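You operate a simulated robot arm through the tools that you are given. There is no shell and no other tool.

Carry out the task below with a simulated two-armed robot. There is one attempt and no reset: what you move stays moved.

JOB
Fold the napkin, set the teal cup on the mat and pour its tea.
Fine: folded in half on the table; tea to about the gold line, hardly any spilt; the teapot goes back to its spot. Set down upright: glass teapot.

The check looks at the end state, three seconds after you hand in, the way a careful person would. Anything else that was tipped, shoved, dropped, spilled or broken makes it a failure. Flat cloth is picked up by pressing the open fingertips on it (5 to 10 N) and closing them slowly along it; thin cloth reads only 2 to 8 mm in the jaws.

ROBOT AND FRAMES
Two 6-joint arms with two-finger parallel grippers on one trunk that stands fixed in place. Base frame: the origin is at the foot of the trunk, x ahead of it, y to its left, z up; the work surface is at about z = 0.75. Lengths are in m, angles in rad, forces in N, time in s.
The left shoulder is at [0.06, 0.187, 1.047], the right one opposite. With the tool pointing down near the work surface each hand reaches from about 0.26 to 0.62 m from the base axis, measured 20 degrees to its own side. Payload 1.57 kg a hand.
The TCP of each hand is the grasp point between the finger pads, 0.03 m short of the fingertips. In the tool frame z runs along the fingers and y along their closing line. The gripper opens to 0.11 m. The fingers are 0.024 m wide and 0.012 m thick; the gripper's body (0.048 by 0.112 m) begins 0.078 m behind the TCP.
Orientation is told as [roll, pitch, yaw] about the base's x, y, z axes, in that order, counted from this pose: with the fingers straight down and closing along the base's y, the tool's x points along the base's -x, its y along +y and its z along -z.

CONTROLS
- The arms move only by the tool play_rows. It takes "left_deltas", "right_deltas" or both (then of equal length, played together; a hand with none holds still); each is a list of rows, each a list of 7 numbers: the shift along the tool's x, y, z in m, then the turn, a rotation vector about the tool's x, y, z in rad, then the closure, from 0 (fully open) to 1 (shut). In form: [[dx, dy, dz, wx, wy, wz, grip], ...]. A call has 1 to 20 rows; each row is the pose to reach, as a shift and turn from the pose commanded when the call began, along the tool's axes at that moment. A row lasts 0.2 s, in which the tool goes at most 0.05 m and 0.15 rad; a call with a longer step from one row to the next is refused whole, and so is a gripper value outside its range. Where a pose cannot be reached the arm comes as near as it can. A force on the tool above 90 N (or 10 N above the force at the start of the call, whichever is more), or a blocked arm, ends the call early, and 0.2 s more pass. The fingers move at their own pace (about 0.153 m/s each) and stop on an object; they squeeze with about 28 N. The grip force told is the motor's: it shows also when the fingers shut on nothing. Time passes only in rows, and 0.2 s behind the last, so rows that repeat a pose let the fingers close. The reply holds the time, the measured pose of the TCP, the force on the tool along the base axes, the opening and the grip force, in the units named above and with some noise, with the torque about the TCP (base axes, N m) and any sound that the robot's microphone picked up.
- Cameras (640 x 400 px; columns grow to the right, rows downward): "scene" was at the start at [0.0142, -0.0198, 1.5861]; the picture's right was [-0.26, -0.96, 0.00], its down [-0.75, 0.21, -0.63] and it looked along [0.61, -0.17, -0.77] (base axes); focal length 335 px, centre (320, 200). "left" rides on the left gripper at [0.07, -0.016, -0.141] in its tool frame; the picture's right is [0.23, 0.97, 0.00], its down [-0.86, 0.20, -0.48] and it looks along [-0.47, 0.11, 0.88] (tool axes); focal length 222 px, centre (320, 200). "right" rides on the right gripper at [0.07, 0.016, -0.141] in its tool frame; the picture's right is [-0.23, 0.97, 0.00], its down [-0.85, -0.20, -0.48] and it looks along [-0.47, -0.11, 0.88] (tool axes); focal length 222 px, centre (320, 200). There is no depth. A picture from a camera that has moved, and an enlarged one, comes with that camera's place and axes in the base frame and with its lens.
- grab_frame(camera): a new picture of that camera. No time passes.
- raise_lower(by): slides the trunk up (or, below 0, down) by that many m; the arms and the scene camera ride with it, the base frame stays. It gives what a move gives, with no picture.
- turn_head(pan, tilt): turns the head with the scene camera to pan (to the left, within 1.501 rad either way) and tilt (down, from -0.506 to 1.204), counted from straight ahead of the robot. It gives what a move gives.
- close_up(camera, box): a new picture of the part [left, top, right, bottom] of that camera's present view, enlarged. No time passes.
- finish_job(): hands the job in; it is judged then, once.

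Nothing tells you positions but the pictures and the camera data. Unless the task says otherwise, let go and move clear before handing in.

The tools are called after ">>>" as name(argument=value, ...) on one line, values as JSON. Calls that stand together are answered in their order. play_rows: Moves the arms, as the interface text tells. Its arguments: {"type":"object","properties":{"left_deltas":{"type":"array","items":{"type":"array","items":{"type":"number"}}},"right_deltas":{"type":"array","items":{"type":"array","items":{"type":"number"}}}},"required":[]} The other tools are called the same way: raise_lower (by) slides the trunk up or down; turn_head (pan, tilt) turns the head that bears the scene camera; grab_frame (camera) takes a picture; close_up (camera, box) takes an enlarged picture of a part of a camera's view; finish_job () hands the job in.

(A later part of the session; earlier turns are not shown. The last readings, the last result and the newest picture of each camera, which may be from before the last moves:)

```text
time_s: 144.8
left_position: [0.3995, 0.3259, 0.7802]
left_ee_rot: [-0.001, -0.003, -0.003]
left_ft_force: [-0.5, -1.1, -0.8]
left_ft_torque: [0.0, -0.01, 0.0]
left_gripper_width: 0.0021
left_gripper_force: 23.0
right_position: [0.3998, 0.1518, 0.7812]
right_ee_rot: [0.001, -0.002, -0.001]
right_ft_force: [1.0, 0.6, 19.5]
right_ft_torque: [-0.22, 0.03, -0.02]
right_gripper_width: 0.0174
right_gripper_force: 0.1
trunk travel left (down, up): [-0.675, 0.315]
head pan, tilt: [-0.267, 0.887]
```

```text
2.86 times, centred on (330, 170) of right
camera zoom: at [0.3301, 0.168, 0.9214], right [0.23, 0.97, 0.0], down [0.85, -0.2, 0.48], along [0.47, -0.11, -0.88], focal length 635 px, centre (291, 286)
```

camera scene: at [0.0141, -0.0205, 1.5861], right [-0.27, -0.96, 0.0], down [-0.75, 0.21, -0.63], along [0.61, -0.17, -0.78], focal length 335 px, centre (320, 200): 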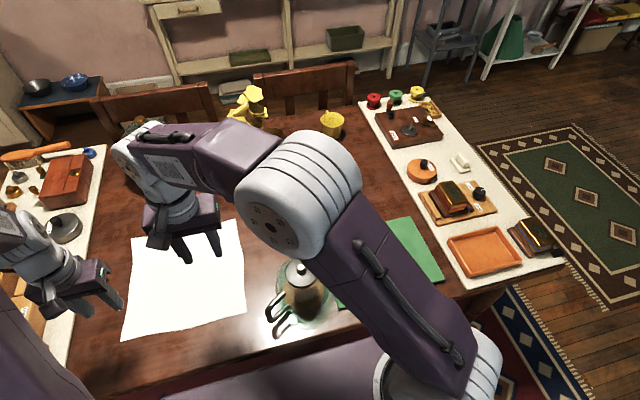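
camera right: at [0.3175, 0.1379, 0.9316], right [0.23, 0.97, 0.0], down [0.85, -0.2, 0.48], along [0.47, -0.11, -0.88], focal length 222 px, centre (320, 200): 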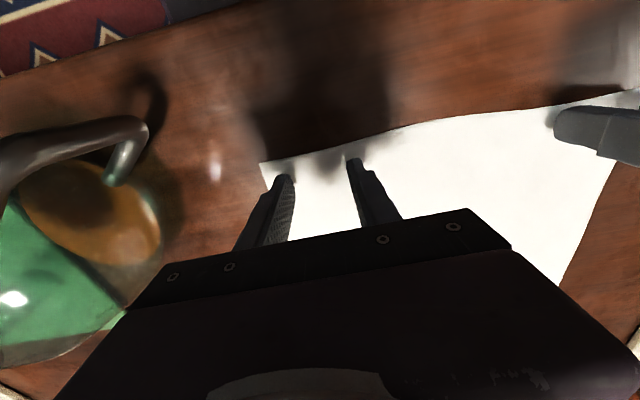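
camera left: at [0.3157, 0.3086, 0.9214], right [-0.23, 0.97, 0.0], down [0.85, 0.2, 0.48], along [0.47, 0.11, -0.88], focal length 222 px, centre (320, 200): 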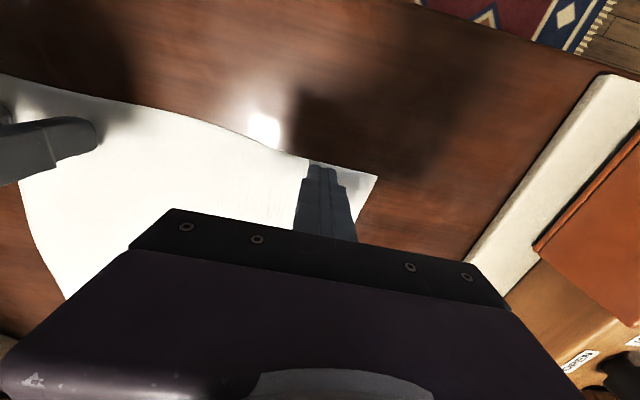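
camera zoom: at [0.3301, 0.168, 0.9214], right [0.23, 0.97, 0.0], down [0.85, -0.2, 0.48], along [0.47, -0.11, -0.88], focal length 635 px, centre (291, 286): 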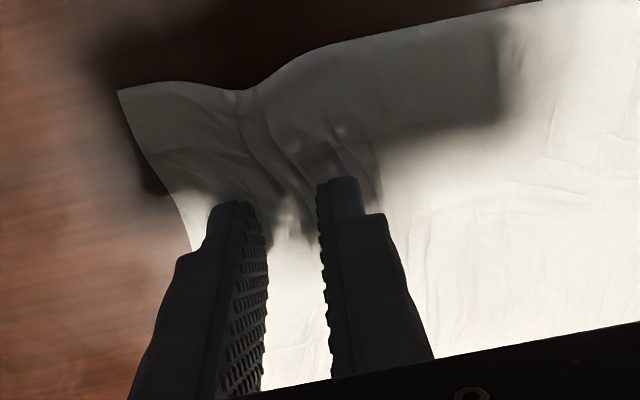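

>>> play_rows(right_deltas=[[0, 0, -0.0001, 0, 0, 0, 0.85], [0, 0, -0.0001, 0, 0, 0, 0.87], [0, 0, -0.0001, 0, 0, 0, 0.89], [0, 0, -0.0001, 0, 0, 0, 0.91], [0, 0, -0.0001, 0, 0, 0, 0.93], [0, 0, -0.0001, 0, 0, 0, 0.95], [0, 0, -0.0001, 0, 0, 0, 0.97], [0, 0, -0.0001, 0, 0, 0, 1.0], [0, 0, -0.0001, 0, 0, 0, 1.0], [0, 0, -0.0001, 0, 0, 0, 1.0]])

>>> close_up(camera="right", box=[220, 100, 440, 240])

```text
time_s: 147.0
left_position: [0.4013, 0.3258, 0.7816]
left_ee_rot: [0.001, -0.003, -0.003]
left_ft_force: [-0.6, -0.2, 0.3]
left_ft_torque: [0.0, -0.01, 0.04]
left_gripper_width: 0.002
left_gripper_force: 23.2
right_position: [0.3994, 0.1499, 0.7811]
right_ee_rot: [0.001, -0.002, -0.001]
right_ft_force: [-0.3, -2.9, 18.6]
right_ft_torque: [-0.13, 0.1, 0.0]
right_gripper_width: 0.0
right_gripper_force: 20.9
trunk travel left (down, up): [-0.675, 0.315]
head pan, tilt: [-0.267, 0.887]
```

```text
2.86 times, centred on (330, 170) of right
camera zoom: at [0.3302, 0.1667, 0.9215], right [0.23, 0.97, 0.0], down [0.85, -0.2, 0.48], along [0.47, -0.11, -0.88], focal length 635 px, centre (291, 286)
```

zoom: 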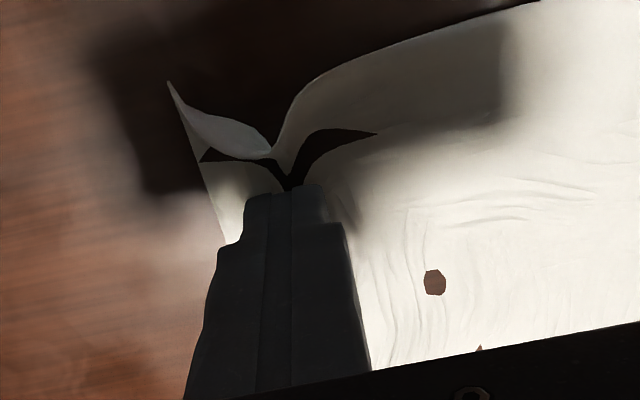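

The right jaws closed empty again because the press was too hard. I'll raise, reopen and retry with a lighter press.

>>> play_rows(right_deltas=[[0, 0, -0.004, 0, 0, 0, 1.0], [0, 0, -0.008, 0, 0, 0, 0.8], [0, 0, -0.008, 0, 0, 0, 0.55], [0, 0, -0.008, 0, 0, 0, 0.55]])

>>> grab_frame(camera="right")

```text
time_s: 148.0
left_position: [0.4003, 0.3263, 0.7815]
left_ee_rot: [0.002, 0.0, -0.001]
left_ft_force: [-1.4, 0.6, 7.9]
left_ft_torque: [-0.01, 0.08, -0.01]
left_gripper_width: 0.0021
left_gripper_force: 23.9
right_position: [0.3997, 0.1526, 0.7891]
right_ee_rot: [0.0, 0.0, 0.0]
right_ft_force: [0.3, -0.4, -1.0]
right_ft_torque: [0.04, 0.02, -0.01]
right_gripper_width: 0.0497
right_gripper_force: 0.0
trunk travel left (down, up): [-0.675, 0.315]
head pan, tilt: [-0.267, 0.887]
```

```text
taken
camera right: at [0.3311, 0.1672, 0.9296], right [0.23, 0.97, 0.0], down [0.85, -0.2, 0.48], along [0.47, -0.11, -0.88], focal length 222 px, centre (320, 200)
```

right: 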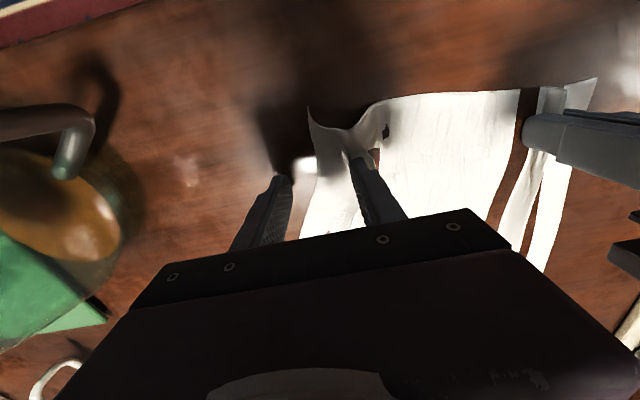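

>>> grab_frame(camera="scene")

>>> close_up(camera="left", box=[0, 60, 420, 260])

>>> close_up(camera="scene", box=[90, 200, 290, 345])

```text
taken
camera scene: at [0.0131, -0.0203, 1.5861], right [-0.26, -0.96, 0.0], down [-0.75, 0.21, -0.63], along [0.61, -0.17, -0.77], focal length 335 px, centre (320, 200)
```

scene: 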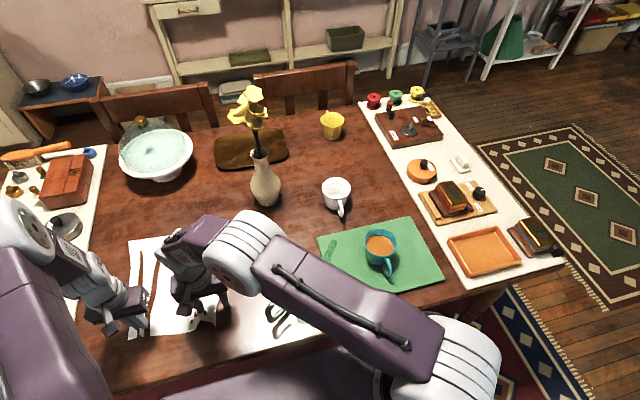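

```text
1.52 times, centred on (210, 160) of left
camera zoom: at [0.3315, 0.3086, 0.9215], right [-0.23, 0.97, 0.0], down [0.85, 0.2, 0.48], along [0.47, 0.11, -0.88], focal length 338 px, centre (488, 261)
```

zoom: 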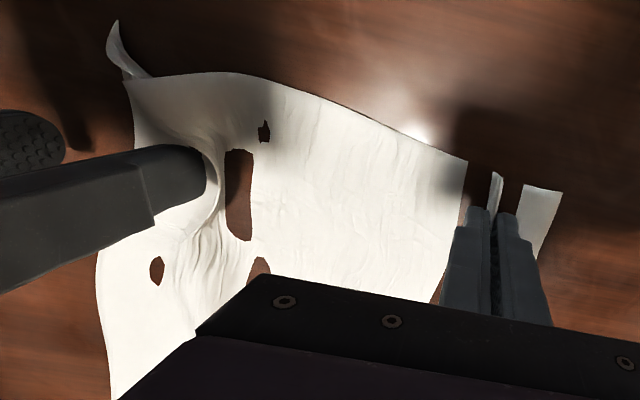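

```text
2.76 times, centred on (190, 272) of scene
camera zoom: at [0.0131, -0.0203, 1.5861], right [-0.26, -0.96, 0.0], down [-0.75, 0.21, -0.63], along [0.61, -0.17, -0.77], focal length 923 px, centre (679, 0)
```

zoom: 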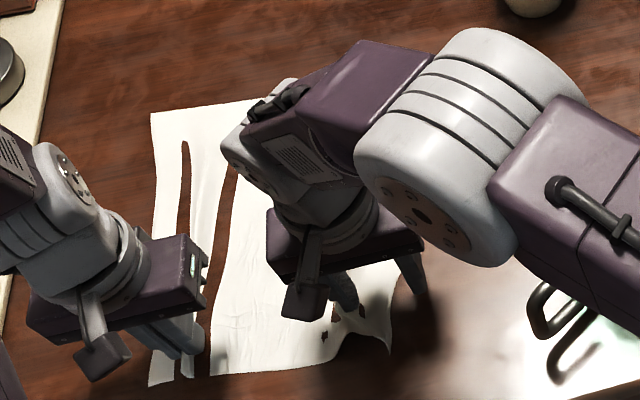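

The dark patches are cloth dipping into the table surface in the render. I'll retry the right grip with a light press over the existing ridge.

>>> play_rows(right_deltas=[[0, 0, 0.003, 0, 0, 0, 0.5], [0, 0, 0.005, 0, 0, 0, 0.5], [0, 0, 0.0065, 0, 0, 0, 0.5], [0, 0, 0.007, 0, 0, 0, 0.5], [0, 0, 0.007, 0, 0, 0, 0.5]])

>>> play_rows(right_deltas=[[0, 0, 0.0002, 0, 0, 0, 0.5], [0, 0, 0.0003, 0, 0, 0, 0.5], [0, 0, 0.0003, 0, 0, 0, 0.5]])

```text
time_s: 149.2
left_position: [0.4021, 0.3256, 0.7812]
left_ee_rot: [0.0, 0.0, -0.002]
left_ft_force: [-0.5, 0.7, 5.1]
left_ft_torque: [0.04, 0.02, 0.0]
left_gripper_width: 0.002
left_gripper_force: 23.7
right_position: [0.4006, 0.1519, 0.7816]
right_ee_rot: [-0.001, -0.003, 0.0]
right_ft_force: [0.2, 0.7, 4.0]
right_ft_torque: [0.14, -0.03, 0.0]
right_gripper_width: 0.055
right_gripper_force: 0.1
trunk travel left (down, up): [-0.675, 0.315]
head pan, tilt: [-0.267, 0.887]
```

```text
time_s: 150.0
left_position: [0.4007, 0.3251, 0.7811]
left_ee_rot: [0.0, 0.0, -0.002]
left_ft_force: [0.4, 0.8, 3.1]
left_ft_torque: [0.02, 0.02, -0.02]
left_gripper_width: 0.002
left_gripper_force: 23.7
right_position: [0.3999, 0.1521, 0.7802]
right_ee_rot: [0.002, -0.002, -0.001]
right_ft_force: [1.1, -0.5, 10.4]
right_ft_torque: [0.33, 0.0, -0.07]
right_gripper_width: 0.0548
right_gripper_force: 0.0
trunk travel left (down, up): [-0.675, 0.315]
head pan, tilt: [-0.267, 0.887]
```

>>> play_rows(right_deltas=[[0, 0, -0.0001, -0.003, 0, 0, 0.52], [0, 0, -0.0001, -0.003, 0, 0, 0.54], [0, 0, -0.0001, -0.003, 0, 0, 0.56], [0, 0, -0.0001, -0.003, 0, 0, 0.58]])

>>> close_up(camera="right", box=[220, 100, 440, 240])

```text
time_s: 151.0
left_position: [0.3996, 0.3267, 0.7819]
left_ee_rot: [0.0, -0.002, -0.001]
left_ft_force: [0.6, 0.5, 4.1]
left_ft_torque: [-0.01, 0.0, 0.01]
left_gripper_width: 0.0021
left_gripper_force: 23.6
right_position: [0.4002, 0.1527, 0.7812]
right_ee_rot: [0.002, -0.002, 0.0]
right_ft_force: [-0.3, 2.4, 9.8]
right_ft_torque: [0.4, 0.07, -0.02]
right_gripper_width: 0.0481
right_gripper_force: 1.5
trunk travel left (down, up): [-0.675, 0.315]
head pan, tilt: [-0.267, 0.887]
```

```text
2.86 times, centred on (330, 170) of right
camera zoom: at [0.331, 0.1674, 0.9217], right [0.23, 0.97, 0.0], down [0.85, -0.2, 0.48], along [0.47, -0.11, -0.88], focal length 635 px, centre (291, 286)
```

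zoom: 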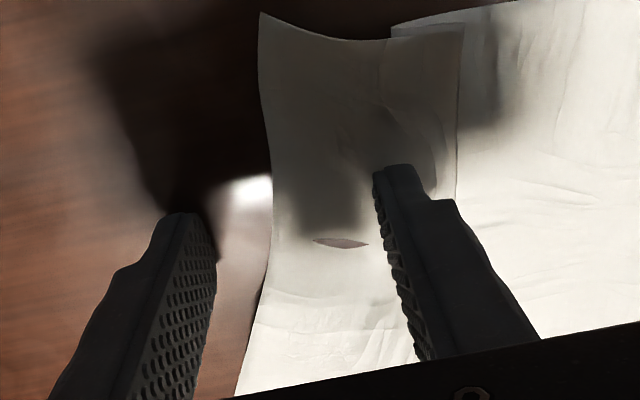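

The cloth edge has shifted, so I'll move the right hand another 3 cm inward and retry with a light press.

>>> play_rows(right_deltas=[[0, 0, -0.006, 0.003, 0, 0, 0.55], [0, 0.015, -0.008, 0.003, 0, 0, 0.5], [0, 0.032, -0.008, 0.003, 0, 0, 0.5], [0, 0.032, -0.005, 0.003, 0, 0, 0.5], [0, 0.032, -0.002, 0.003, 0, 0, 0.5], [0, 0.032, -0.0008, 0.003, 0, 0, 0.5], [0, 0.032, -0.0003, 0.003, 0, 0, 0.5], [0, 0.032, -0.0003, 0.003, 0, 0, 0.5]])

>>> close_up(camera="right", box=[220, 100, 440, 240])

```text
time_s: 152.8
left_position: [0.4014, 0.326, 0.7805]
left_ee_rot: [0.0, 0.001, -0.003]
left_ft_force: [-0.3, 0.3, 8.1]
left_ft_torque: [0.05, 0.02, 0.03]
left_gripper_width: 0.002
left_gripper_force: 23.8
right_position: [0.4004, 0.1836, 0.7815]
right_ee_rot: [-0.001, -0.001, -0.001]
right_ft_force: [1.2, -1.1, 1.9]
right_ft_torque: [-0.06, -0.05, 0.01]
right_gripper_width: 0.0552
right_gripper_force: 0.1
trunk travel left (down, up): [-0.675, 0.315]
head pan, tilt: [-0.267, 0.887]
```

```text
2.86 times, centred on (330, 170) of right
camera zoom: at [0.3314, 0.1994, 0.9216], right [0.23, 0.97, 0.0], down [0.85, -0.2, 0.48], along [0.47, -0.11, -0.88], focal length 635 px, centre (291, 286)
```

zoom: 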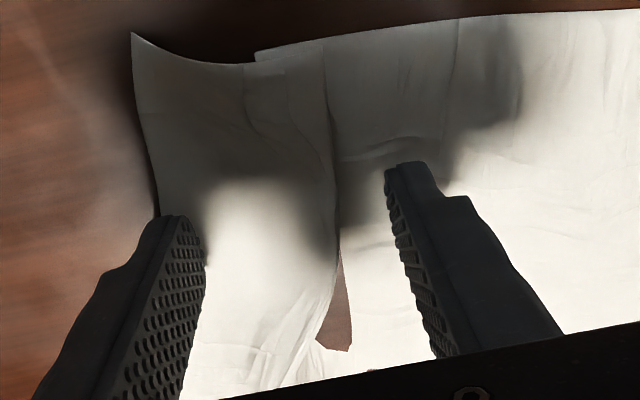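

There's a pleat in the cloth. I'll smooth it out by pressing with closed fingertips on the tongue and dragging it back toward -y.

>>> play_rows(right_deltas=[[0, 0, -0.006, 0, 0, 0, 0.6], [0, -0.015, -0.01, 0, 0, 0, 0.9], [0, -0.03, -0.01, 0, 0, 0, 1.0], [0, -0.03, -0.006, 0, 0, 0, 1.0], [0, -0.03, -0.002, 0, 0, 0, 1.0], [0, -0.03, -0.0005, 0, 0, 0, 1.0], [0, -0.03, 0, 0, 0, 0, 1.0], [0, -0.03, 0, 0, 0, 0, 1.0]])

>>> close_up(camera="right", box=[200, 60, 460, 240])

```text
time_s: 154.6
left_position: [0.4, 0.3257, 0.782]
left_ee_rot: [0.001, -0.001, -0.002]
left_ft_force: [-0.1, -0.8, -0.2]
left_ft_torque: [-0.03, -0.01, -0.03]
left_gripper_width: 0.0021
left_gripper_force: 23.7
right_position: [0.3977, 0.1524, 0.7816]
right_ee_rot: [-0.003, 0.001, 0.0]
right_ft_force: [-0.1, -3.8, 16.4]
right_ft_torque: [0.03, 0.08, 0.01]
right_gripper_width: 0.0001
right_gripper_force: 21.1
trunk travel left (down, up): [-0.675, 0.315]
head pan, tilt: [-0.267, 0.887]
```

```text
2.22 times, centred on (330, 150) of right
camera zoom: at [0.3292, 0.1686, 0.922], right [0.23, 0.97, 0.0], down [0.85, -0.2, 0.48], along [0.47, -0.11, -0.88], focal length 494 px, centre (298, 311)
```

zoom: 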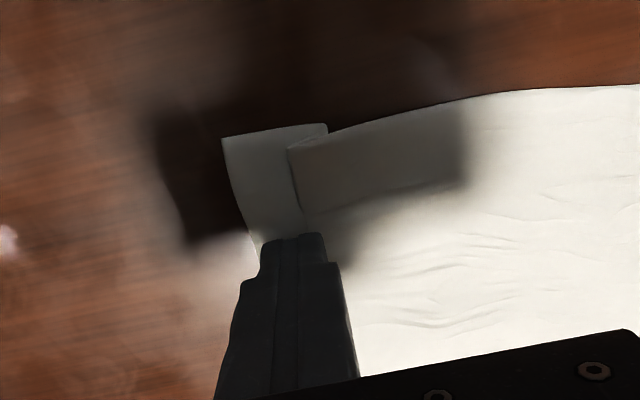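

>>> play_rows(right_deltas=[[0, -0.006, 0, 0, 0, 0, 1.0], [0, -0.014, 0, 0, 0, 0, 1.0], [0, -0.022, 0, 0, 0, 0, 1.0], [0, -0.03, 0, 0, 0, 0, 1.0], [0, -0.038, 0, 0, 0, 0, 1.0], [0, -0.046, 0, 0, 0, 0, 1.0], [0, -0.046, 0, 0, 0, 0, 1.0]])

>>> close_up(camera="right", box=[200, 60, 460, 240])

```text
time_s: 156.2
left_position: [0.4007, 0.3257, 0.7815]
left_ee_rot: [0.0, -0.001, -0.004]
left_ft_force: [-1.6, 0.7, 7.2]
left_ft_torque: [0.03, 0.08, 0.02]
left_gripper_width: 0.002
left_gripper_force: 24.0
right_position: [0.4003, 0.1066, 0.782]
right_ee_rot: [0.0, 0.0, 0.001]
right_ft_force: [0.1, -0.3, 0.1]
right_ft_torque: [0.01, -0.02, 0.0]
right_gripper_width: 0.0
right_gripper_force: 21.2
trunk travel left (down, up): [-0.675, 0.315]
head pan, tilt: [-0.267, 0.887]
```

```text
2.22 times, centred on (330, 150) of right
camera zoom: at [0.3307, 0.1223, 0.9222], right [0.23, 0.97, 0.0], down [0.85, -0.2, 0.48], along [0.47, -0.11, -0.88], focal length 494 px, centre (298, 311)
```

zoom: 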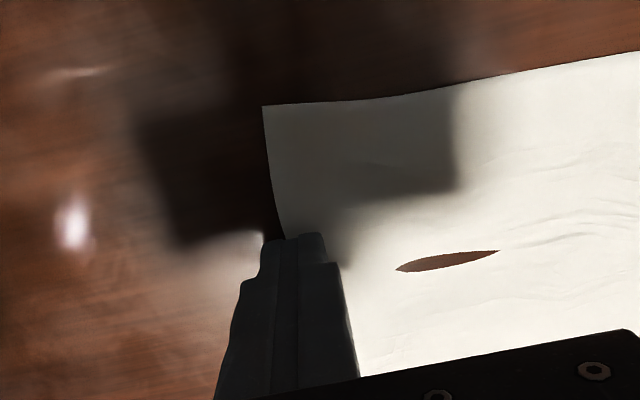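

The pleat is undone and the corner lies flat again at about (0.346, 0.107). I'll regrip inside it at (0.378, 0.15) with a light press.

>>> play_rows(right_deltas=[[0, 0, -0.008, 0, 0, 0, 1.0], [0.01, 0.02, -0.01, 0, 0, 0, 0.8], [0.022, 0.044, -0.01, 0, 0, 0, 0.6], [0.022, 0.044, -0.006, 0, 0, 0, 0.58], [0.022, 0.044, -0.003, 0, 0, 0, 0.58], [0.022, 0.044, -0.001, 0, 0, 0, 0.58], [0.022, 0.044, 0, 0, 0, 0, 0.58], [0.022, 0.044, 0, 0, 0, 0, 0.58]])

>>> close_up(camera="right", box=[200, 60, 460, 240])

```text
time_s: 158.0
left_position: [0.3998, 0.3256, 0.7816]
left_ee_rot: [0.001, -0.001, -0.001]
left_ft_force: [-0.4, -0.2, 7.1]
left_ft_torque: [0.02, 0.06, 0.01]
left_gripper_width: 0.0021
left_gripper_force: 23.3
right_position: [0.3796, 0.1513, 0.7826]
right_ee_rot: [-0.001, -0.001, 0.001]
right_ft_force: [-0.3, 0.5, -0.1]
right_ft_torque: [0.03, 0.0, 0.01]
right_gripper_width: 0.046
right_gripper_force: 0.0
trunk travel left (down, up): [-0.675, 0.315]
head pan, tilt: [-0.267, 0.887]
```

```text
2.22 times, centred on (330, 150) of right
camera zoom: at [0.3099, 0.1676, 0.922], right [0.23, 0.97, 0.0], down [0.85, -0.2, 0.48], along [0.47, -0.11, -0.88], focal length 494 px, centre (298, 311)
```

zoom: 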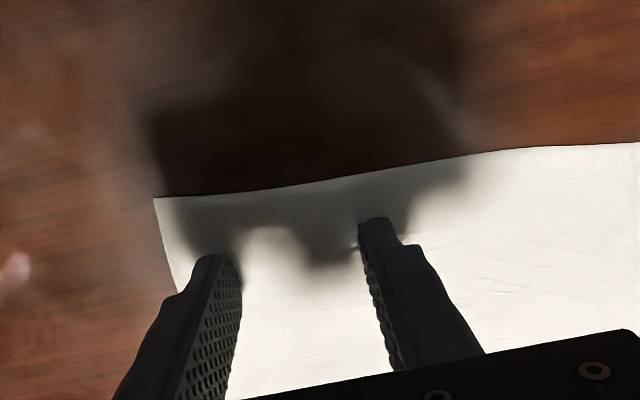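

>>> play_rows(right_deltas=[[0, 0, 0.0002, 0, 0, 0, 0.58], [0, 0, 0.0004, 0, 0, 0, 0.58], [0, 0, 0.0004, 0, 0, 0, 0.58], [0, 0, 0.0004, 0, 0, 0, 0.58]])

>>> play_rows(right_deltas=[[0, 0, 0.0002, 0, 0, 0, 0.58], [0, 0, 0.0002, 0, 0, 0, 0.58], [0, 0, 0.0002, 0, 0, 0, 0.58]])

```text
time_s: 159.0
left_position: [0.401, 0.3268, 0.781]
left_ee_rot: [0.001, 0.001, -0.001]
left_ft_force: [0.3, 0.2, 4.1]
left_ft_torque: [0.0, -0.02, -0.01]
left_gripper_width: 0.0022
left_gripper_force: 23.8
right_position: [0.3795, 0.1526, 0.7815]
right_ee_rot: [-0.001, -0.002, -0.001]
right_ft_force: [0.1, -0.7, 10.1]
right_ft_torque: [-0.06, 0.03, -0.01]
right_gripper_width: 0.0462
right_gripper_force: 0.0
trunk travel left (down, up): [-0.675, 0.315]
head pan, tilt: [-0.267, 0.887]
```

```text
time_s: 159.8
left_position: [0.3999, 0.3253, 0.7817]
left_ee_rot: [0.002, 0.0, -0.002]
left_ft_force: [0.5, 0.3, 1.3]
left_ft_torque: [0.0, -0.02, 0.0]
left_gripper_width: 0.0019
left_gripper_force: 23.3
right_position: [0.3777, 0.1527, 0.7813]
right_ee_rot: [0.001, -0.002, -0.002]
right_ft_force: [1.3, -2.9, 12.2]
right_ft_torque: [-0.16, 0.03, 0.03]
right_gripper_width: 0.0463
right_gripper_force: 0.1
trunk travel left (down, up): [-0.675, 0.315]
head pan, tilt: [-0.267, 0.887]
```

>>> play_rows(right_deltas=[[0, 0, -0.0002, 0, 0, 0, 0.6], [0, 0, -0.0002, 0, 0, 0, 0.62], [0, 0, -0.0002, 0, 0, 0, 0.64], [0, 0, -0.0002, 0, 0, 0, 0.66]])

>>> close_up(camera="right", box=[200, 60, 460, 240])

```text
time_s: 160.8
left_position: [0.4001, 0.3255, 0.7805]
left_ee_rot: [-0.001, 0.001, -0.002]
left_ft_force: [-0.5, -1.1, 4.0]
left_ft_torque: [-0.03, 0.05, -0.02]
left_gripper_width: 0.0016
left_gripper_force: 23.3
right_position: [0.3772, 0.1529, 0.7812]
right_ee_rot: [0.001, 0.0, -0.001]
right_ft_force: [0.0, 2.3, 7.5]
right_ft_torque: [0.01, 0.05, 0.0]
right_gripper_width: 0.0378
right_gripper_force: 0.3
trunk travel left (down, up): [-0.675, 0.315]
head pan, tilt: [-0.267, 0.887]
```

```text
2.22 times, centred on (330, 150) of right
camera zoom: at [0.3089, 0.1684, 0.9216], right [0.23, 0.97, 0.0], down [0.85, -0.2, 0.48], along [0.47, -0.11, -0.88], focal length 494 px, centre (298, 311)
```

zoom: 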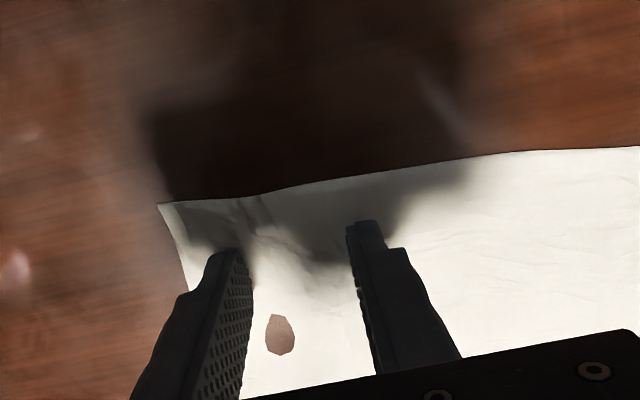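

>>> play_rows(right_deltas=[[0, 0, 0, 0, 0, 0, 0.68], [0, 0, 0, 0, 0, 0, 0.7], [0, 0, 0, 0, 0, 0, 0.72], [0, 0, 0, 0, 0, 0, 0.74]])

>>> close_up(camera="right", box=[200, 60, 460, 240])

```text
time_s: 161.8
left_position: [0.4012, 0.327, 0.7818]
left_ee_rot: [0.001, -0.001, -0.002]
left_ft_force: [0.6, -0.3, 3.9]
left_ft_torque: [-0.04, 0.06, -0.02]
left_gripper_width: 0.002
left_gripper_force: 24.0
right_position: [0.3772, 0.1534, 0.7807]
right_ee_rot: [0.0, -0.001, 0.001]
right_ft_force: [-0.6, -0.3, 6.5]
right_ft_torque: [-0.03, 0.04, 0.03]
right_gripper_width: 0.0289
right_gripper_force: 0.4
trunk travel left (down, up): [-0.675, 0.315]
head pan, tilt: [-0.267, 0.887]
```

```text
2.22 times, centred on (330, 150) of right
camera zoom: at [0.3091, 0.1682, 0.9216], right [0.23, 0.97, 0.0], down [0.85, -0.2, 0.48], along [0.47, -0.11, -0.88], focal length 494 px, centre (298, 311)
```

zoom: 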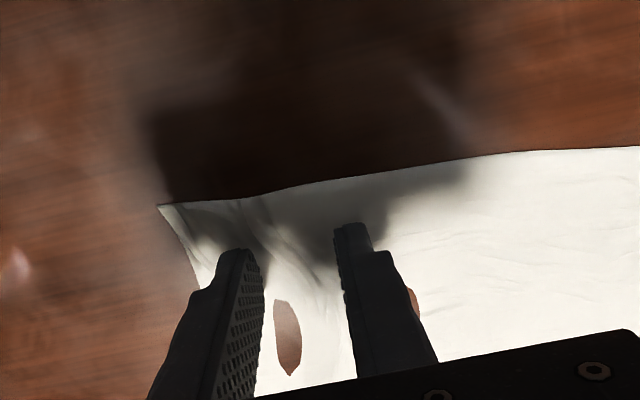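

A ridge is forming at about 6.5 N. Continuing.

>>> play_rows(right_deltas=[[0, 0, 0.0001, 0, 0, 0, 0.76], [0, 0, 0.0001, 0, 0, 0, 0.78], [0, 0, 0.0001, 0, 0, 0, 0.8], [0, 0, 0.0001, 0, 0, 0, 0.82]])

>>> close_up(camera="right", box=[200, 60, 460, 240])

```text
time_s: 162.8
left_position: [0.3996, 0.3272, 0.7817]
left_ee_rot: [0.001, 0.001, -0.003]
left_ft_force: [-1.0, -0.3, 5.7]
left_ft_torque: [0.0, 0.06, -0.01]
left_gripper_width: 0.0019
left_gripper_force: 23.8
right_position: [0.3781, 0.1519, 0.7811]
right_ee_rot: [-0.001, 0.0, 0.001]
right_ft_force: [-0.1, 0.0, 1.5]
right_ft_torque: [-0.01, 0.01, 0.0]
right_gripper_width: 0.0195
right_gripper_force: 0.0
trunk travel left (down, up): [-0.675, 0.315]
head pan, tilt: [-0.267, 0.887]
```

```text
2.22 times, centred on (330, 150) of right
camera zoom: at [0.3092, 0.1679, 0.9217], right [0.23, 0.97, 0.0], down [0.85, -0.2, 0.48], along [0.47, -0.11, -0.88], focal length 494 px, centre (298, 311)
```

zoom: 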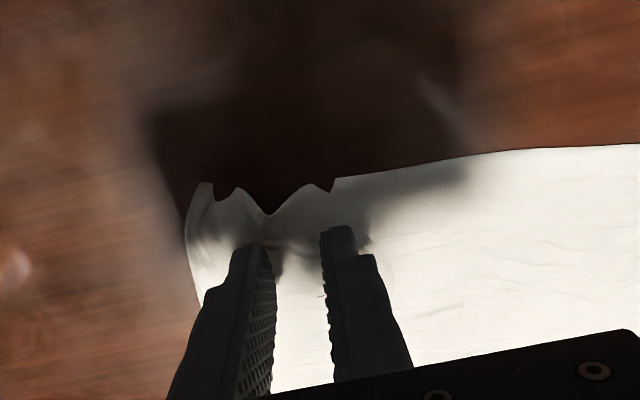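

>>> play_rows(right_deltas=[[0, 0, 0.0002, 0, 0, 0, 0.82], [0, 0, 0.0003, 0, 0, 0, 0.84], [0, 0, 0.0003, 0, 0, 0, 0.86], [0, 0, 0.0003, 0, 0, 0, 0.88]])

>>> close_up(camera="right", box=[200, 60, 460, 240])

```text
time_s: 163.8
left_position: [0.4003, 0.3257, 0.7806]
left_ee_rot: [0.0, 0.0, -0.001]
left_ft_force: [-0.3, -0.6, 5.2]
left_ft_torque: [-0.03, 0.07, -0.03]
left_gripper_width: 0.0019
left_gripper_force: 23.6
right_position: [0.3781, 0.1534, 0.7805]
right_ee_rot: [-0.001, -0.003, -0.001]
right_ft_force: [-0.2, -0.1, 6.3]
right_ft_torque: [-0.05, 0.03, 0.0]
right_gripper_width: 0.0158
right_gripper_force: 1.0
trunk travel left (down, up): [-0.675, 0.315]
head pan, tilt: [-0.267, 0.887]
```

```text
2.22 times, centred on (330, 150) of right
camera zoom: at [0.3086, 0.1681, 0.9216], right [0.23, 0.97, 0.0], down [0.85, -0.2, 0.48], along [0.47, -0.11, -0.88], focal length 494 px, centre (298, 311)
```

zoom: 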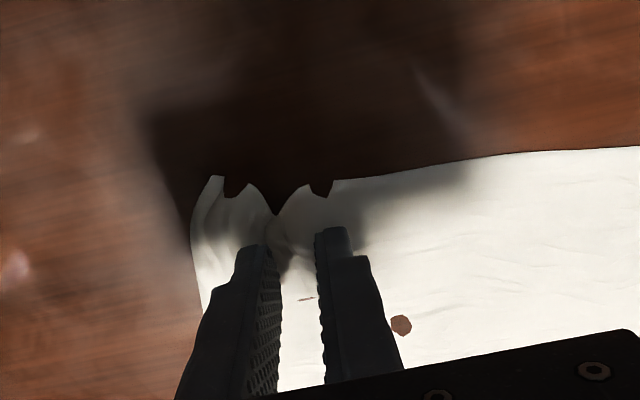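

>>> play_rows(right_deltas=[[0, 0, 0, 0, 0, 0, 0.9], [0, 0, 0, 0, 0, 0, 0.92], [0, 0, 0, 0, 0, 0, 0.94], [0, 0, 0, 0, 0, 0, 0.96], [0, 0, 0, 0, 0, 0, 0.98], [0, 0, 0, 0, 0, 0, 1.0], [0, 0, 0, 0, 0, 0, 1.0], [0, 0, 0, 0, 0, 0, 1.0]])

>>> close_up(camera="right", box=[200, 60, 460, 240])

```text
time_s: 165.6
left_position: [0.4018, 0.3255, 0.7814]
left_ee_rot: [0.001, 0.0, -0.001]
left_ft_force: [-0.3, -0.3, 1.8]
left_ft_torque: [0.01, 0.02, 0.01]
left_gripper_width: 0.0022
left_gripper_force: 24.3
right_position: [0.3772, 0.1536, 0.7818]
right_ee_rot: [-0.001, -0.001, 0.0]
right_ft_force: [1.6, -0.3, 13.4]
right_ft_torque: [-0.03, 0.11, -0.02]
right_gripper_width: 0.0099
right_gripper_force: 27.9
trunk travel left (down, up): [-0.675, 0.315]
head pan, tilt: [-0.267, 0.887]
```

```text
2.22 times, centred on (330, 150) of right
camera zoom: at [0.3086, 0.1681, 0.9217], right [0.23, 0.97, 0.0], down [0.85, -0.2, 0.48], along [0.47, -0.11, -0.88], focal length 494 px, centre (298, 311)
```

zoom: 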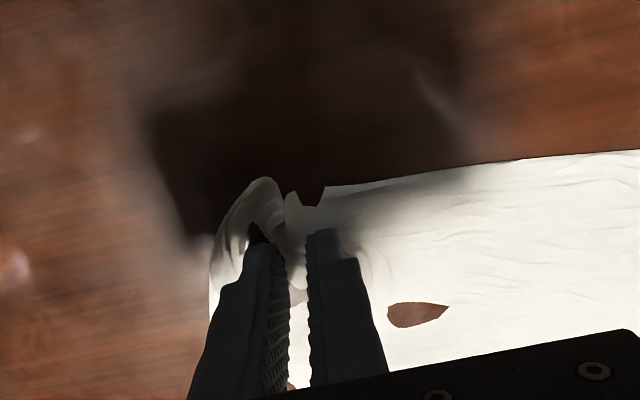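

Both hands now hold the cloth: left about 2 mm, right about 10 mm gathered. Lifting both together a little to check.

>>> play_rows(left_deltas=[[0, 0, -0.005, 0, 0, 0, 1], [0, 0, -0.015, 0, 0, 0, 1], [0, 0, -0.027, 0, 0, 0, 1], [0, 0, -0.04, 0, 0, 0, 1], [0, 0, -0.05, 0, 0, 0, 1], [0, 0, -0.05, 0, 0, 0, 1]], right_deltas=[[0, 0, -0.005, 0, 0, 0, 1], [0, 0, -0.015, 0, 0, 0, 1], [0, 0, -0.027, 0, 0, 0, 1], [0, 0, -0.04, 0, 0, 0, 1], [0, 0, -0.05, 0, 0, 0, 1], [0, 0, -0.05, 0, 0, 0, 1]])

>>> grab_frame(camera="left")

>>> grab_frame(camera="right")

>>> close_up(camera="scene", box=[90, 200, 290, 345])

```text
time_s: 167.0
left_position: [0.4024, 0.3278, 0.832]
left_ee_rot: [0.001, 0.0, -0.002]
left_ft_force: [-0.6, 0.5, 0.0]
left_ft_torque: [0.0, 0.04, 0.03]
left_gripper_width: 0.0022
left_gripper_force: 23.7
right_position: [0.3778, 0.1517, 0.8315]
right_ee_rot: [-0.001, 0.0, -0.001]
right_ft_force: [0.7, 0.0, -0.7]
right_ft_torque: [-0.02, 0.01, -0.03]
right_gripper_width: 0.0097
right_gripper_force: 28.2
trunk travel left (down, up): [-0.675, 0.315]
head pan, tilt: [-0.267, 0.887]
```

```text
taken
camera left: at [0.3327, 0.3095, 0.9721], right [-0.23, 0.97, 0.0], down [0.86, 0.2, 0.48], along [0.47, 0.11, -0.88], focal length 222 px, centre (320, 200)
```

left: 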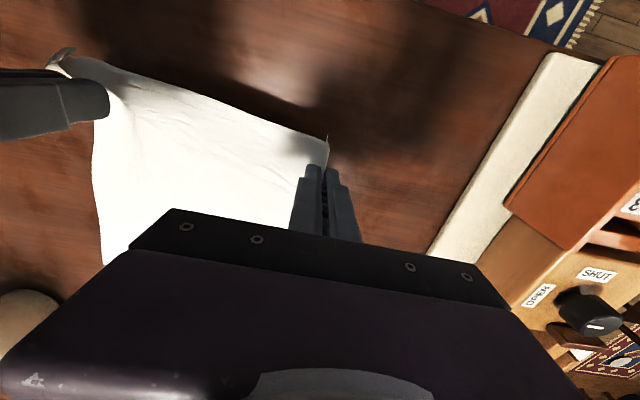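

```text
taken
camera right: at [0.31, 0.1682, 0.971], right [0.23, 0.97, 0.0], down [0.86, -0.2, 0.48], along [0.47, -0.11, -0.88], focal length 222 px, centre (320, 200)
```

right: 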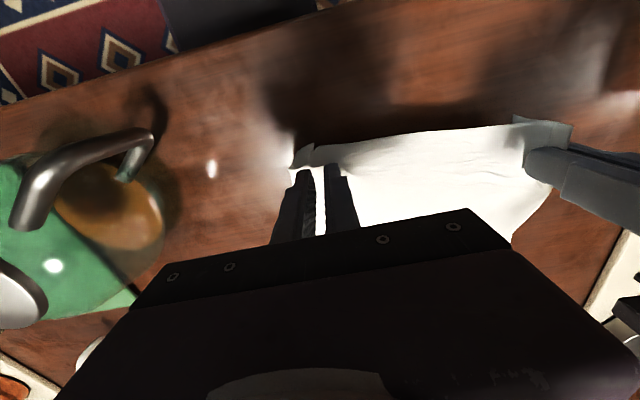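

```text
2.76 times, centred on (190, 272) of scene
camera zoom: at [0.0146, -0.0194, 1.5861], right [-0.26, -0.96, 0.0], down [-0.75, 0.21, -0.63], along [0.61, -0.17, -0.78], focal length 923 px, centre (679, 0)
```

zoom: 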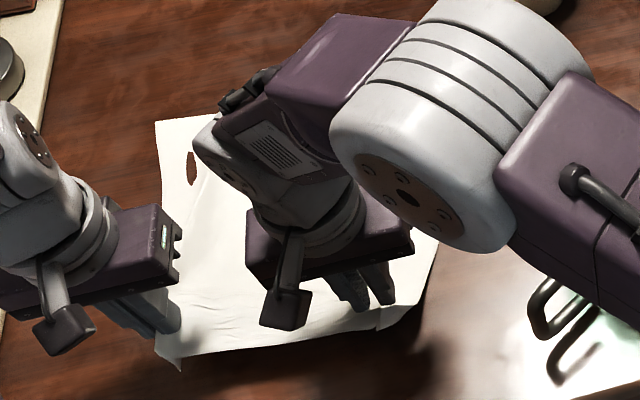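

Both grips hold and the edge is taut. I'll carry the near edge forward and up in an arc, yawing the right hand slightly for reach.

>>> play_rows(left_deltas=[[-0.012, -0.003, -0.01, 0, 0, 0, 1], [-0.024, -0.006, -0.02, 0, 0, 0, 1], [-0.036, -0.009, -0.028, 0, 0, 0, 1], [-0.048, -0.012, -0.034, 0, 0, 0, 1], [-0.06, -0.015, -0.038, 0, 0, 0, 1], [-0.06, -0.015, -0.038, 0, 0, 0, 1]], right_deltas=[[-0.016, -0.003, -0.01, 0, 0, -0.07, 1], [-0.033, -0.006, -0.02, 0, 0, -0.14, 1], [-0.05, -0.009, -0.028, 0, 0, -0.21, 1], [-0.066, -0.012, -0.034, 0, 0, -0.28, 1], [-0.082, -0.015, -0.038, 0, 0, -0.35, 1], [-0.082, -0.015, -0.038, 0, 0, -0.35, 1]])

>>> grab_frame(camera="left")

>>> grab_frame(camera="scene")

```text
time_s: 168.4
left_position: [0.4614, 0.3123, 0.87]
left_ee_rot: [0.0, 0.001, -0.001]
left_ft_force: [-0.3, -3.9, 0.4]
left_ft_torque: [-0.06, 0.01, 0.04]
left_gripper_width: 0.0022
left_gripper_force: 23.7
right_position: [0.4603, 0.1369, 0.8689]
right_ee_rot: [0.0, 0.0, 0.351]
right_ft_force: [0.3, 3.1, -0.1]
right_ft_torque: [0.14, 0.0, -0.06]
right_gripper_width: 0.002
right_gripper_force: 24.0
trunk travel left (down, up): [-0.675, 0.315]
head pan, tilt: [-0.267, 0.887]
```

```text
taken
camera left: at [0.3923, 0.2958, 1.0095], right [-0.23, 0.97, 0.0], down [0.86, 0.2, 0.48], along [0.47, 0.11, -0.88], focal length 222 px, centre (320, 200)
```

left: 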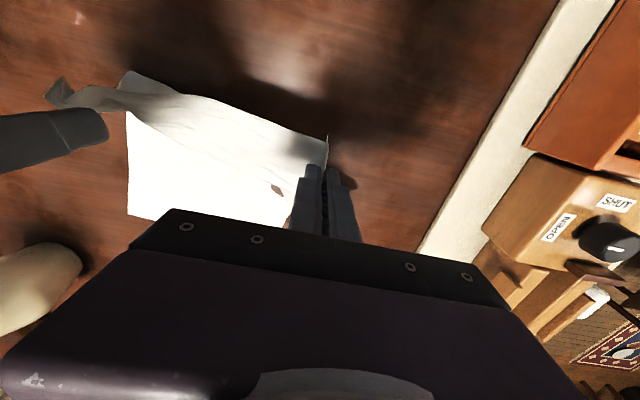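

```text
taken
camera scene: at [0.0137, -0.0195, 1.5861], right [-0.26, -0.96, 0.0], down [-0.75, 0.21, -0.63], along [0.61, -0.17, -0.77], focal length 335 px, centre (320, 200)
```

scene: 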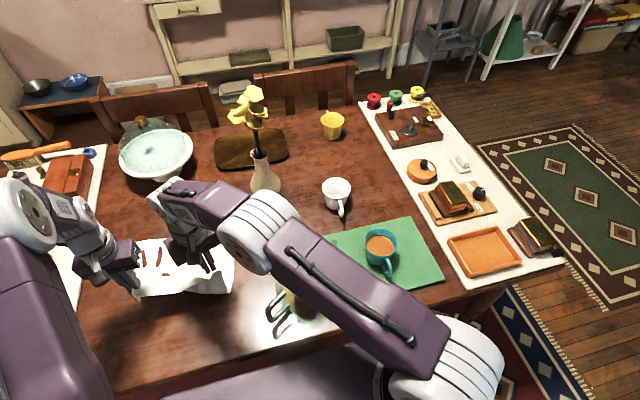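

>>> play_rows(left_deltas=[[-0.015, -0.003, 0, 0, -0.06, 0, 1], [-0.032, -0.005, 0, 0, -0.14, 0, 1], [-0.05, -0.005, 0.002, 0, -0.24, 0, 1], [-0.068, -0.005, 0.005, 0, -0.34, 0, 1], [-0.085, -0.005, 0.008, 0, -0.44, 0, 1], [-0.1, -0.005, 0.012, 0, -0.5, 0, 1], [-0.1, -0.005, 0.012, 0, -0.5, 0, 1]], right_deltas=[[-0.0144, -0.003, 0, 0, -0.08, 0, 1], [-0.0306, -0.008, 0, 0, -0.18, 0, 1], [-0.0478, -0.0142, 0.002, 0, -0.3, 0, 1], [-0.065, -0.02, 0.005, 0, -0.42, 0, 1], [-0.0813, -0.0251, 0.008, 0, -0.52, 0, 1], [-0.0957, -0.0296, 0.012, 0, -0.6, 0, 1], [-0.0957, -0.0296, 0.012, 0, -0.6, 0, 1]])

>>> grab_frame(camera="left")

>>> grab_frame(camera="right")

>>> close_up(camera="scene", box=[80, 170, 300, 330])

```text
time_s: 170.0
left_position: [0.5599, 0.3067, 0.8579]
left_ee_rot: [-0.002, -0.502, -0.001]
left_ft_force: [-0.6, 0.3, 0.3]
left_ft_torque: [0.03, 0.02, 0.01]
left_gripper_width: 0.0021
left_gripper_force: 23.5
right_position: [0.5619, 0.1406, 0.8574]
right_ee_rot: [-0.001, -0.601, 0.349]
right_ft_force: [-0.6, -0.4, -0.1]
right_ft_torque: [-0.04, 0.01, -0.04]
right_gripper_width: 0.0018
right_gripper_force: 23.3
trunk travel left (down, up): [-0.675, 0.315]
head pan, tilt: [-0.267, 0.887]
```

```text
taken
camera left: at [0.4321, 0.2898, 0.9463], right [-0.2, 0.97, -0.11], down [0.52, 0.2, 0.83], along [0.83, 0.11, -0.55], focal length 222 px, centre (320, 200)
```

left: 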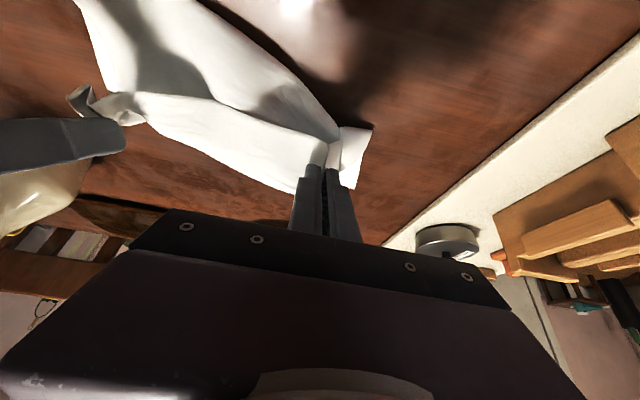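

```text
taken
camera right: at [0.4271, 0.1074, 0.9323], right [-0.16, 0.98, 0.13], down [0.48, -0.04, 0.88], along [0.86, 0.2, -0.46], focal length 222 px, centre (320, 200)
```

right: 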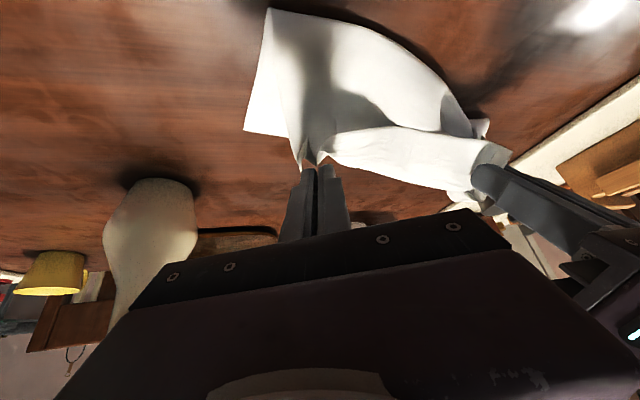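

```text
2.50 times, centred on (190, 250) of scene
camera zoom: at [0.0137, -0.0197, 1.5861], right [-0.26, -0.96, 0.0], down [-0.75, 0.21, -0.63], along [0.61, -0.17, -0.77], focal length 837 px, centre (645, 75)
```

zoom: 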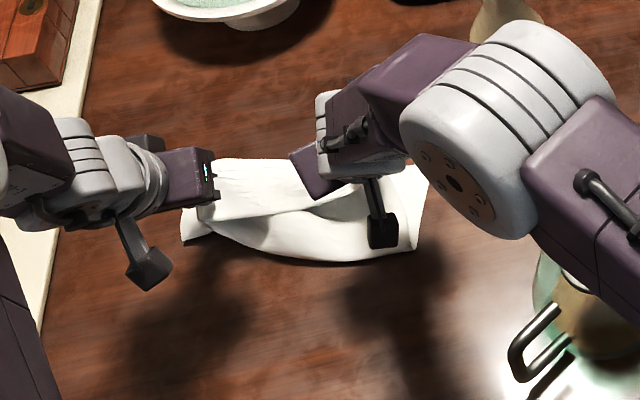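

The fold is progressing well. Continuing forward and down, with both tools tilting forward.

>>> play_rows(left_deltas=[[-0.0095, 0, 0.0156, 0, -0.04, 0, 1], [-0.019, 0.001, 0.0313, 0, -0.08, 0, 1], [-0.0285, 0.002, 0.0469, 0, -0.12, 0, 1], [-0.038, 0.003, 0.0625, 0, -0.16, 0, 1], [-0.0475, 0.003, 0.0782, 0, -0.2, 0, 1], [-0.057, 0.003, 0.0938, 0, -0.25, 0, 1], [-0.057, 0.003, 0.0938, 0, -0.25, 0, 1]], right_deltas=[[-0.0067, -0.0058, 0.0157, 0, -0.06, 0, 1], [-0.0134, -0.0116, 0.0314, 0, -0.13, 0, 1], [-0.0201, -0.0174, 0.0471, 0, -0.2, 0, 1], [-0.0268, -0.0231, 0.0627, 0, -0.27, 0, 1], [-0.0335, -0.0289, 0.0784, 0, -0.34, 0, 1], [-0.0402, -0.0347, 0.0941, 0, -0.4, 0, 1], [-0.0402, -0.0347, 0.0941, 0, -0.4, 0, 1]])

>>> grab_frame(camera="left")

>>> grab_frame(camera="right")

>>> close_up(camera="scene", box=[80, 170, 300, 330])

```text
time_s: 171.6
left_position: [0.6561, 0.3073, 0.8025]
left_ee_rot: [0.0, -0.751, -0.002]
left_ft_force: [0.3, -0.8, -0.2]
left_ft_torque: [-0.02, -0.02, 0.01]
left_gripper_width: 0.002
left_gripper_force: 23.9
right_position: [0.6554, 0.1391, 0.8012]
right_ee_rot: [-0.002, -1.002, 0.351]
right_ft_force: [-0.4, 0.1, 0.5]
right_ft_torque: [-0.01, 0.01, 0.0]
right_gripper_width: 0.0015
right_gripper_force: 23.2
trunk travel left (down, up): [-0.675, 0.315]
head pan, tilt: [-0.267, 0.887]
```

```text
taken
camera left: at [0.5094, 0.2905, 0.8563], right [-0.16, 0.97, -0.15], down [0.3, 0.2, 0.93], along [0.94, 0.11, -0.32], focal length 222 px, centre (320, 200)
```

left: 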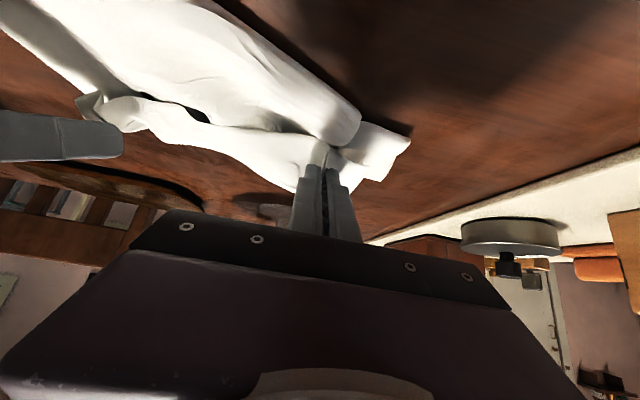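

```text
taken
camera right: at [0.5028, 0.1006, 0.8185], right [-0.22, 0.96, 0.19], down [0.12, -0.17, 0.98], along [0.97, 0.24, -0.08], focal length 222 px, centre (320, 200)
```

right: 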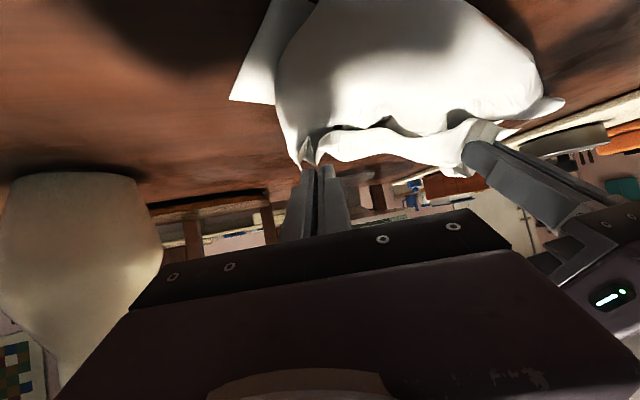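

```text
2.50 times, centred on (190, 250) of scene
camera zoom: at [0.0135, -0.0196, 1.5861], right [-0.26, -0.96, 0.0], down [-0.75, 0.21, -0.63], along [0.61, -0.17, -0.77], focal length 837 px, centre (645, 75)
```

zoom: 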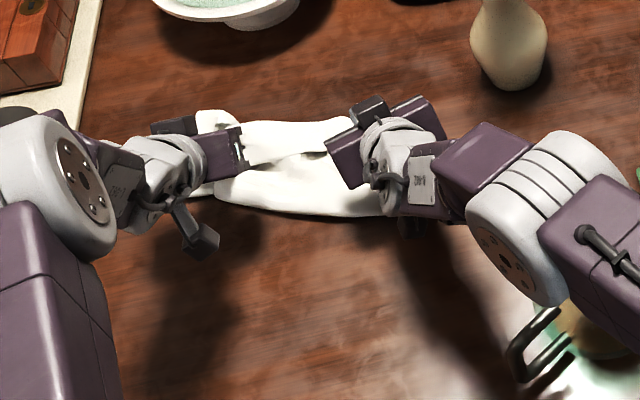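

Now I'll lower the edge while drawing back slightly so the flap lays forward, then release.

>>> play_rows(left_deltas=[[0.006, 0, 0.0006, 0, 0, 0, 1], [0.012, 0, 0.0012, 0, 0, 0, 1], [0.018, 0, 0.0018, 0, 0, 0, 1], [0.0226, 0, 0.0022, 0, 0, 0, 1], [0.0226, 0, 0.0022, 0, 0, 0, 1]], right_deltas=[[0.006, 0.0013, -0.0003, 0, 0, 0, 1], [0.012, 0.0026, -0.0006, 0, 0, 0, 1], [0.018, 0.0039, -0.0009, 0, 0, 0, 1], [0.0244, 0.0051, -0.0011, 0, 0, 0, 1], [0.0244, 0.0051, -0.0011, 0, 0, 0, 1]])

>>> grab_frame(camera="left")

>>> grab_frame(camera="right")

```text
time_s: 172.8
left_position: [0.6397, 0.3096, 0.7846]
left_ee_rot: [0.0, -0.75, 0.0]
left_ft_force: [1.3, -0.8, 4.2]
left_ft_torque: [-0.05, -0.08, -0.02]
left_gripper_width: 0.0023
left_gripper_force: 23.8
right_position: [0.6384, 0.1374, 0.7831]
right_ee_rot: [-0.001, -1.003, 0.349]
right_ft_force: [-0.7, -0.1, 1.6]
right_ft_torque: [-0.01, -0.05, -0.03]
right_gripper_width: 0.0015
right_gripper_force: 23.2
trunk travel left (down, up): [-0.675, 0.315]
head pan, tilt: [-0.267, 0.887]
```

```text
taken
camera left: at [0.4935, 0.2929, 0.8396], right [-0.17, 0.97, -0.15], down [0.3, 0.2, 0.93], along [0.94, 0.11, -0.32], focal length 222 px, centre (320, 200)
```

left: 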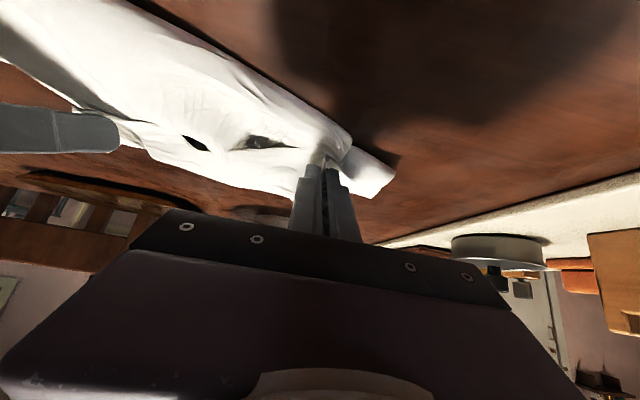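

```text
taken
camera right: at [0.4862, 0.0993, 0.7982], right [-0.22, 0.96, 0.19], down [0.12, -0.17, 0.98], along [0.97, 0.24, -0.08], focal length 222 px, centre (320, 200)
```

right: 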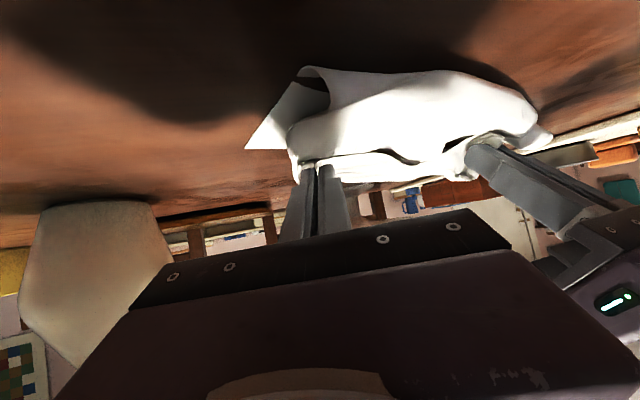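

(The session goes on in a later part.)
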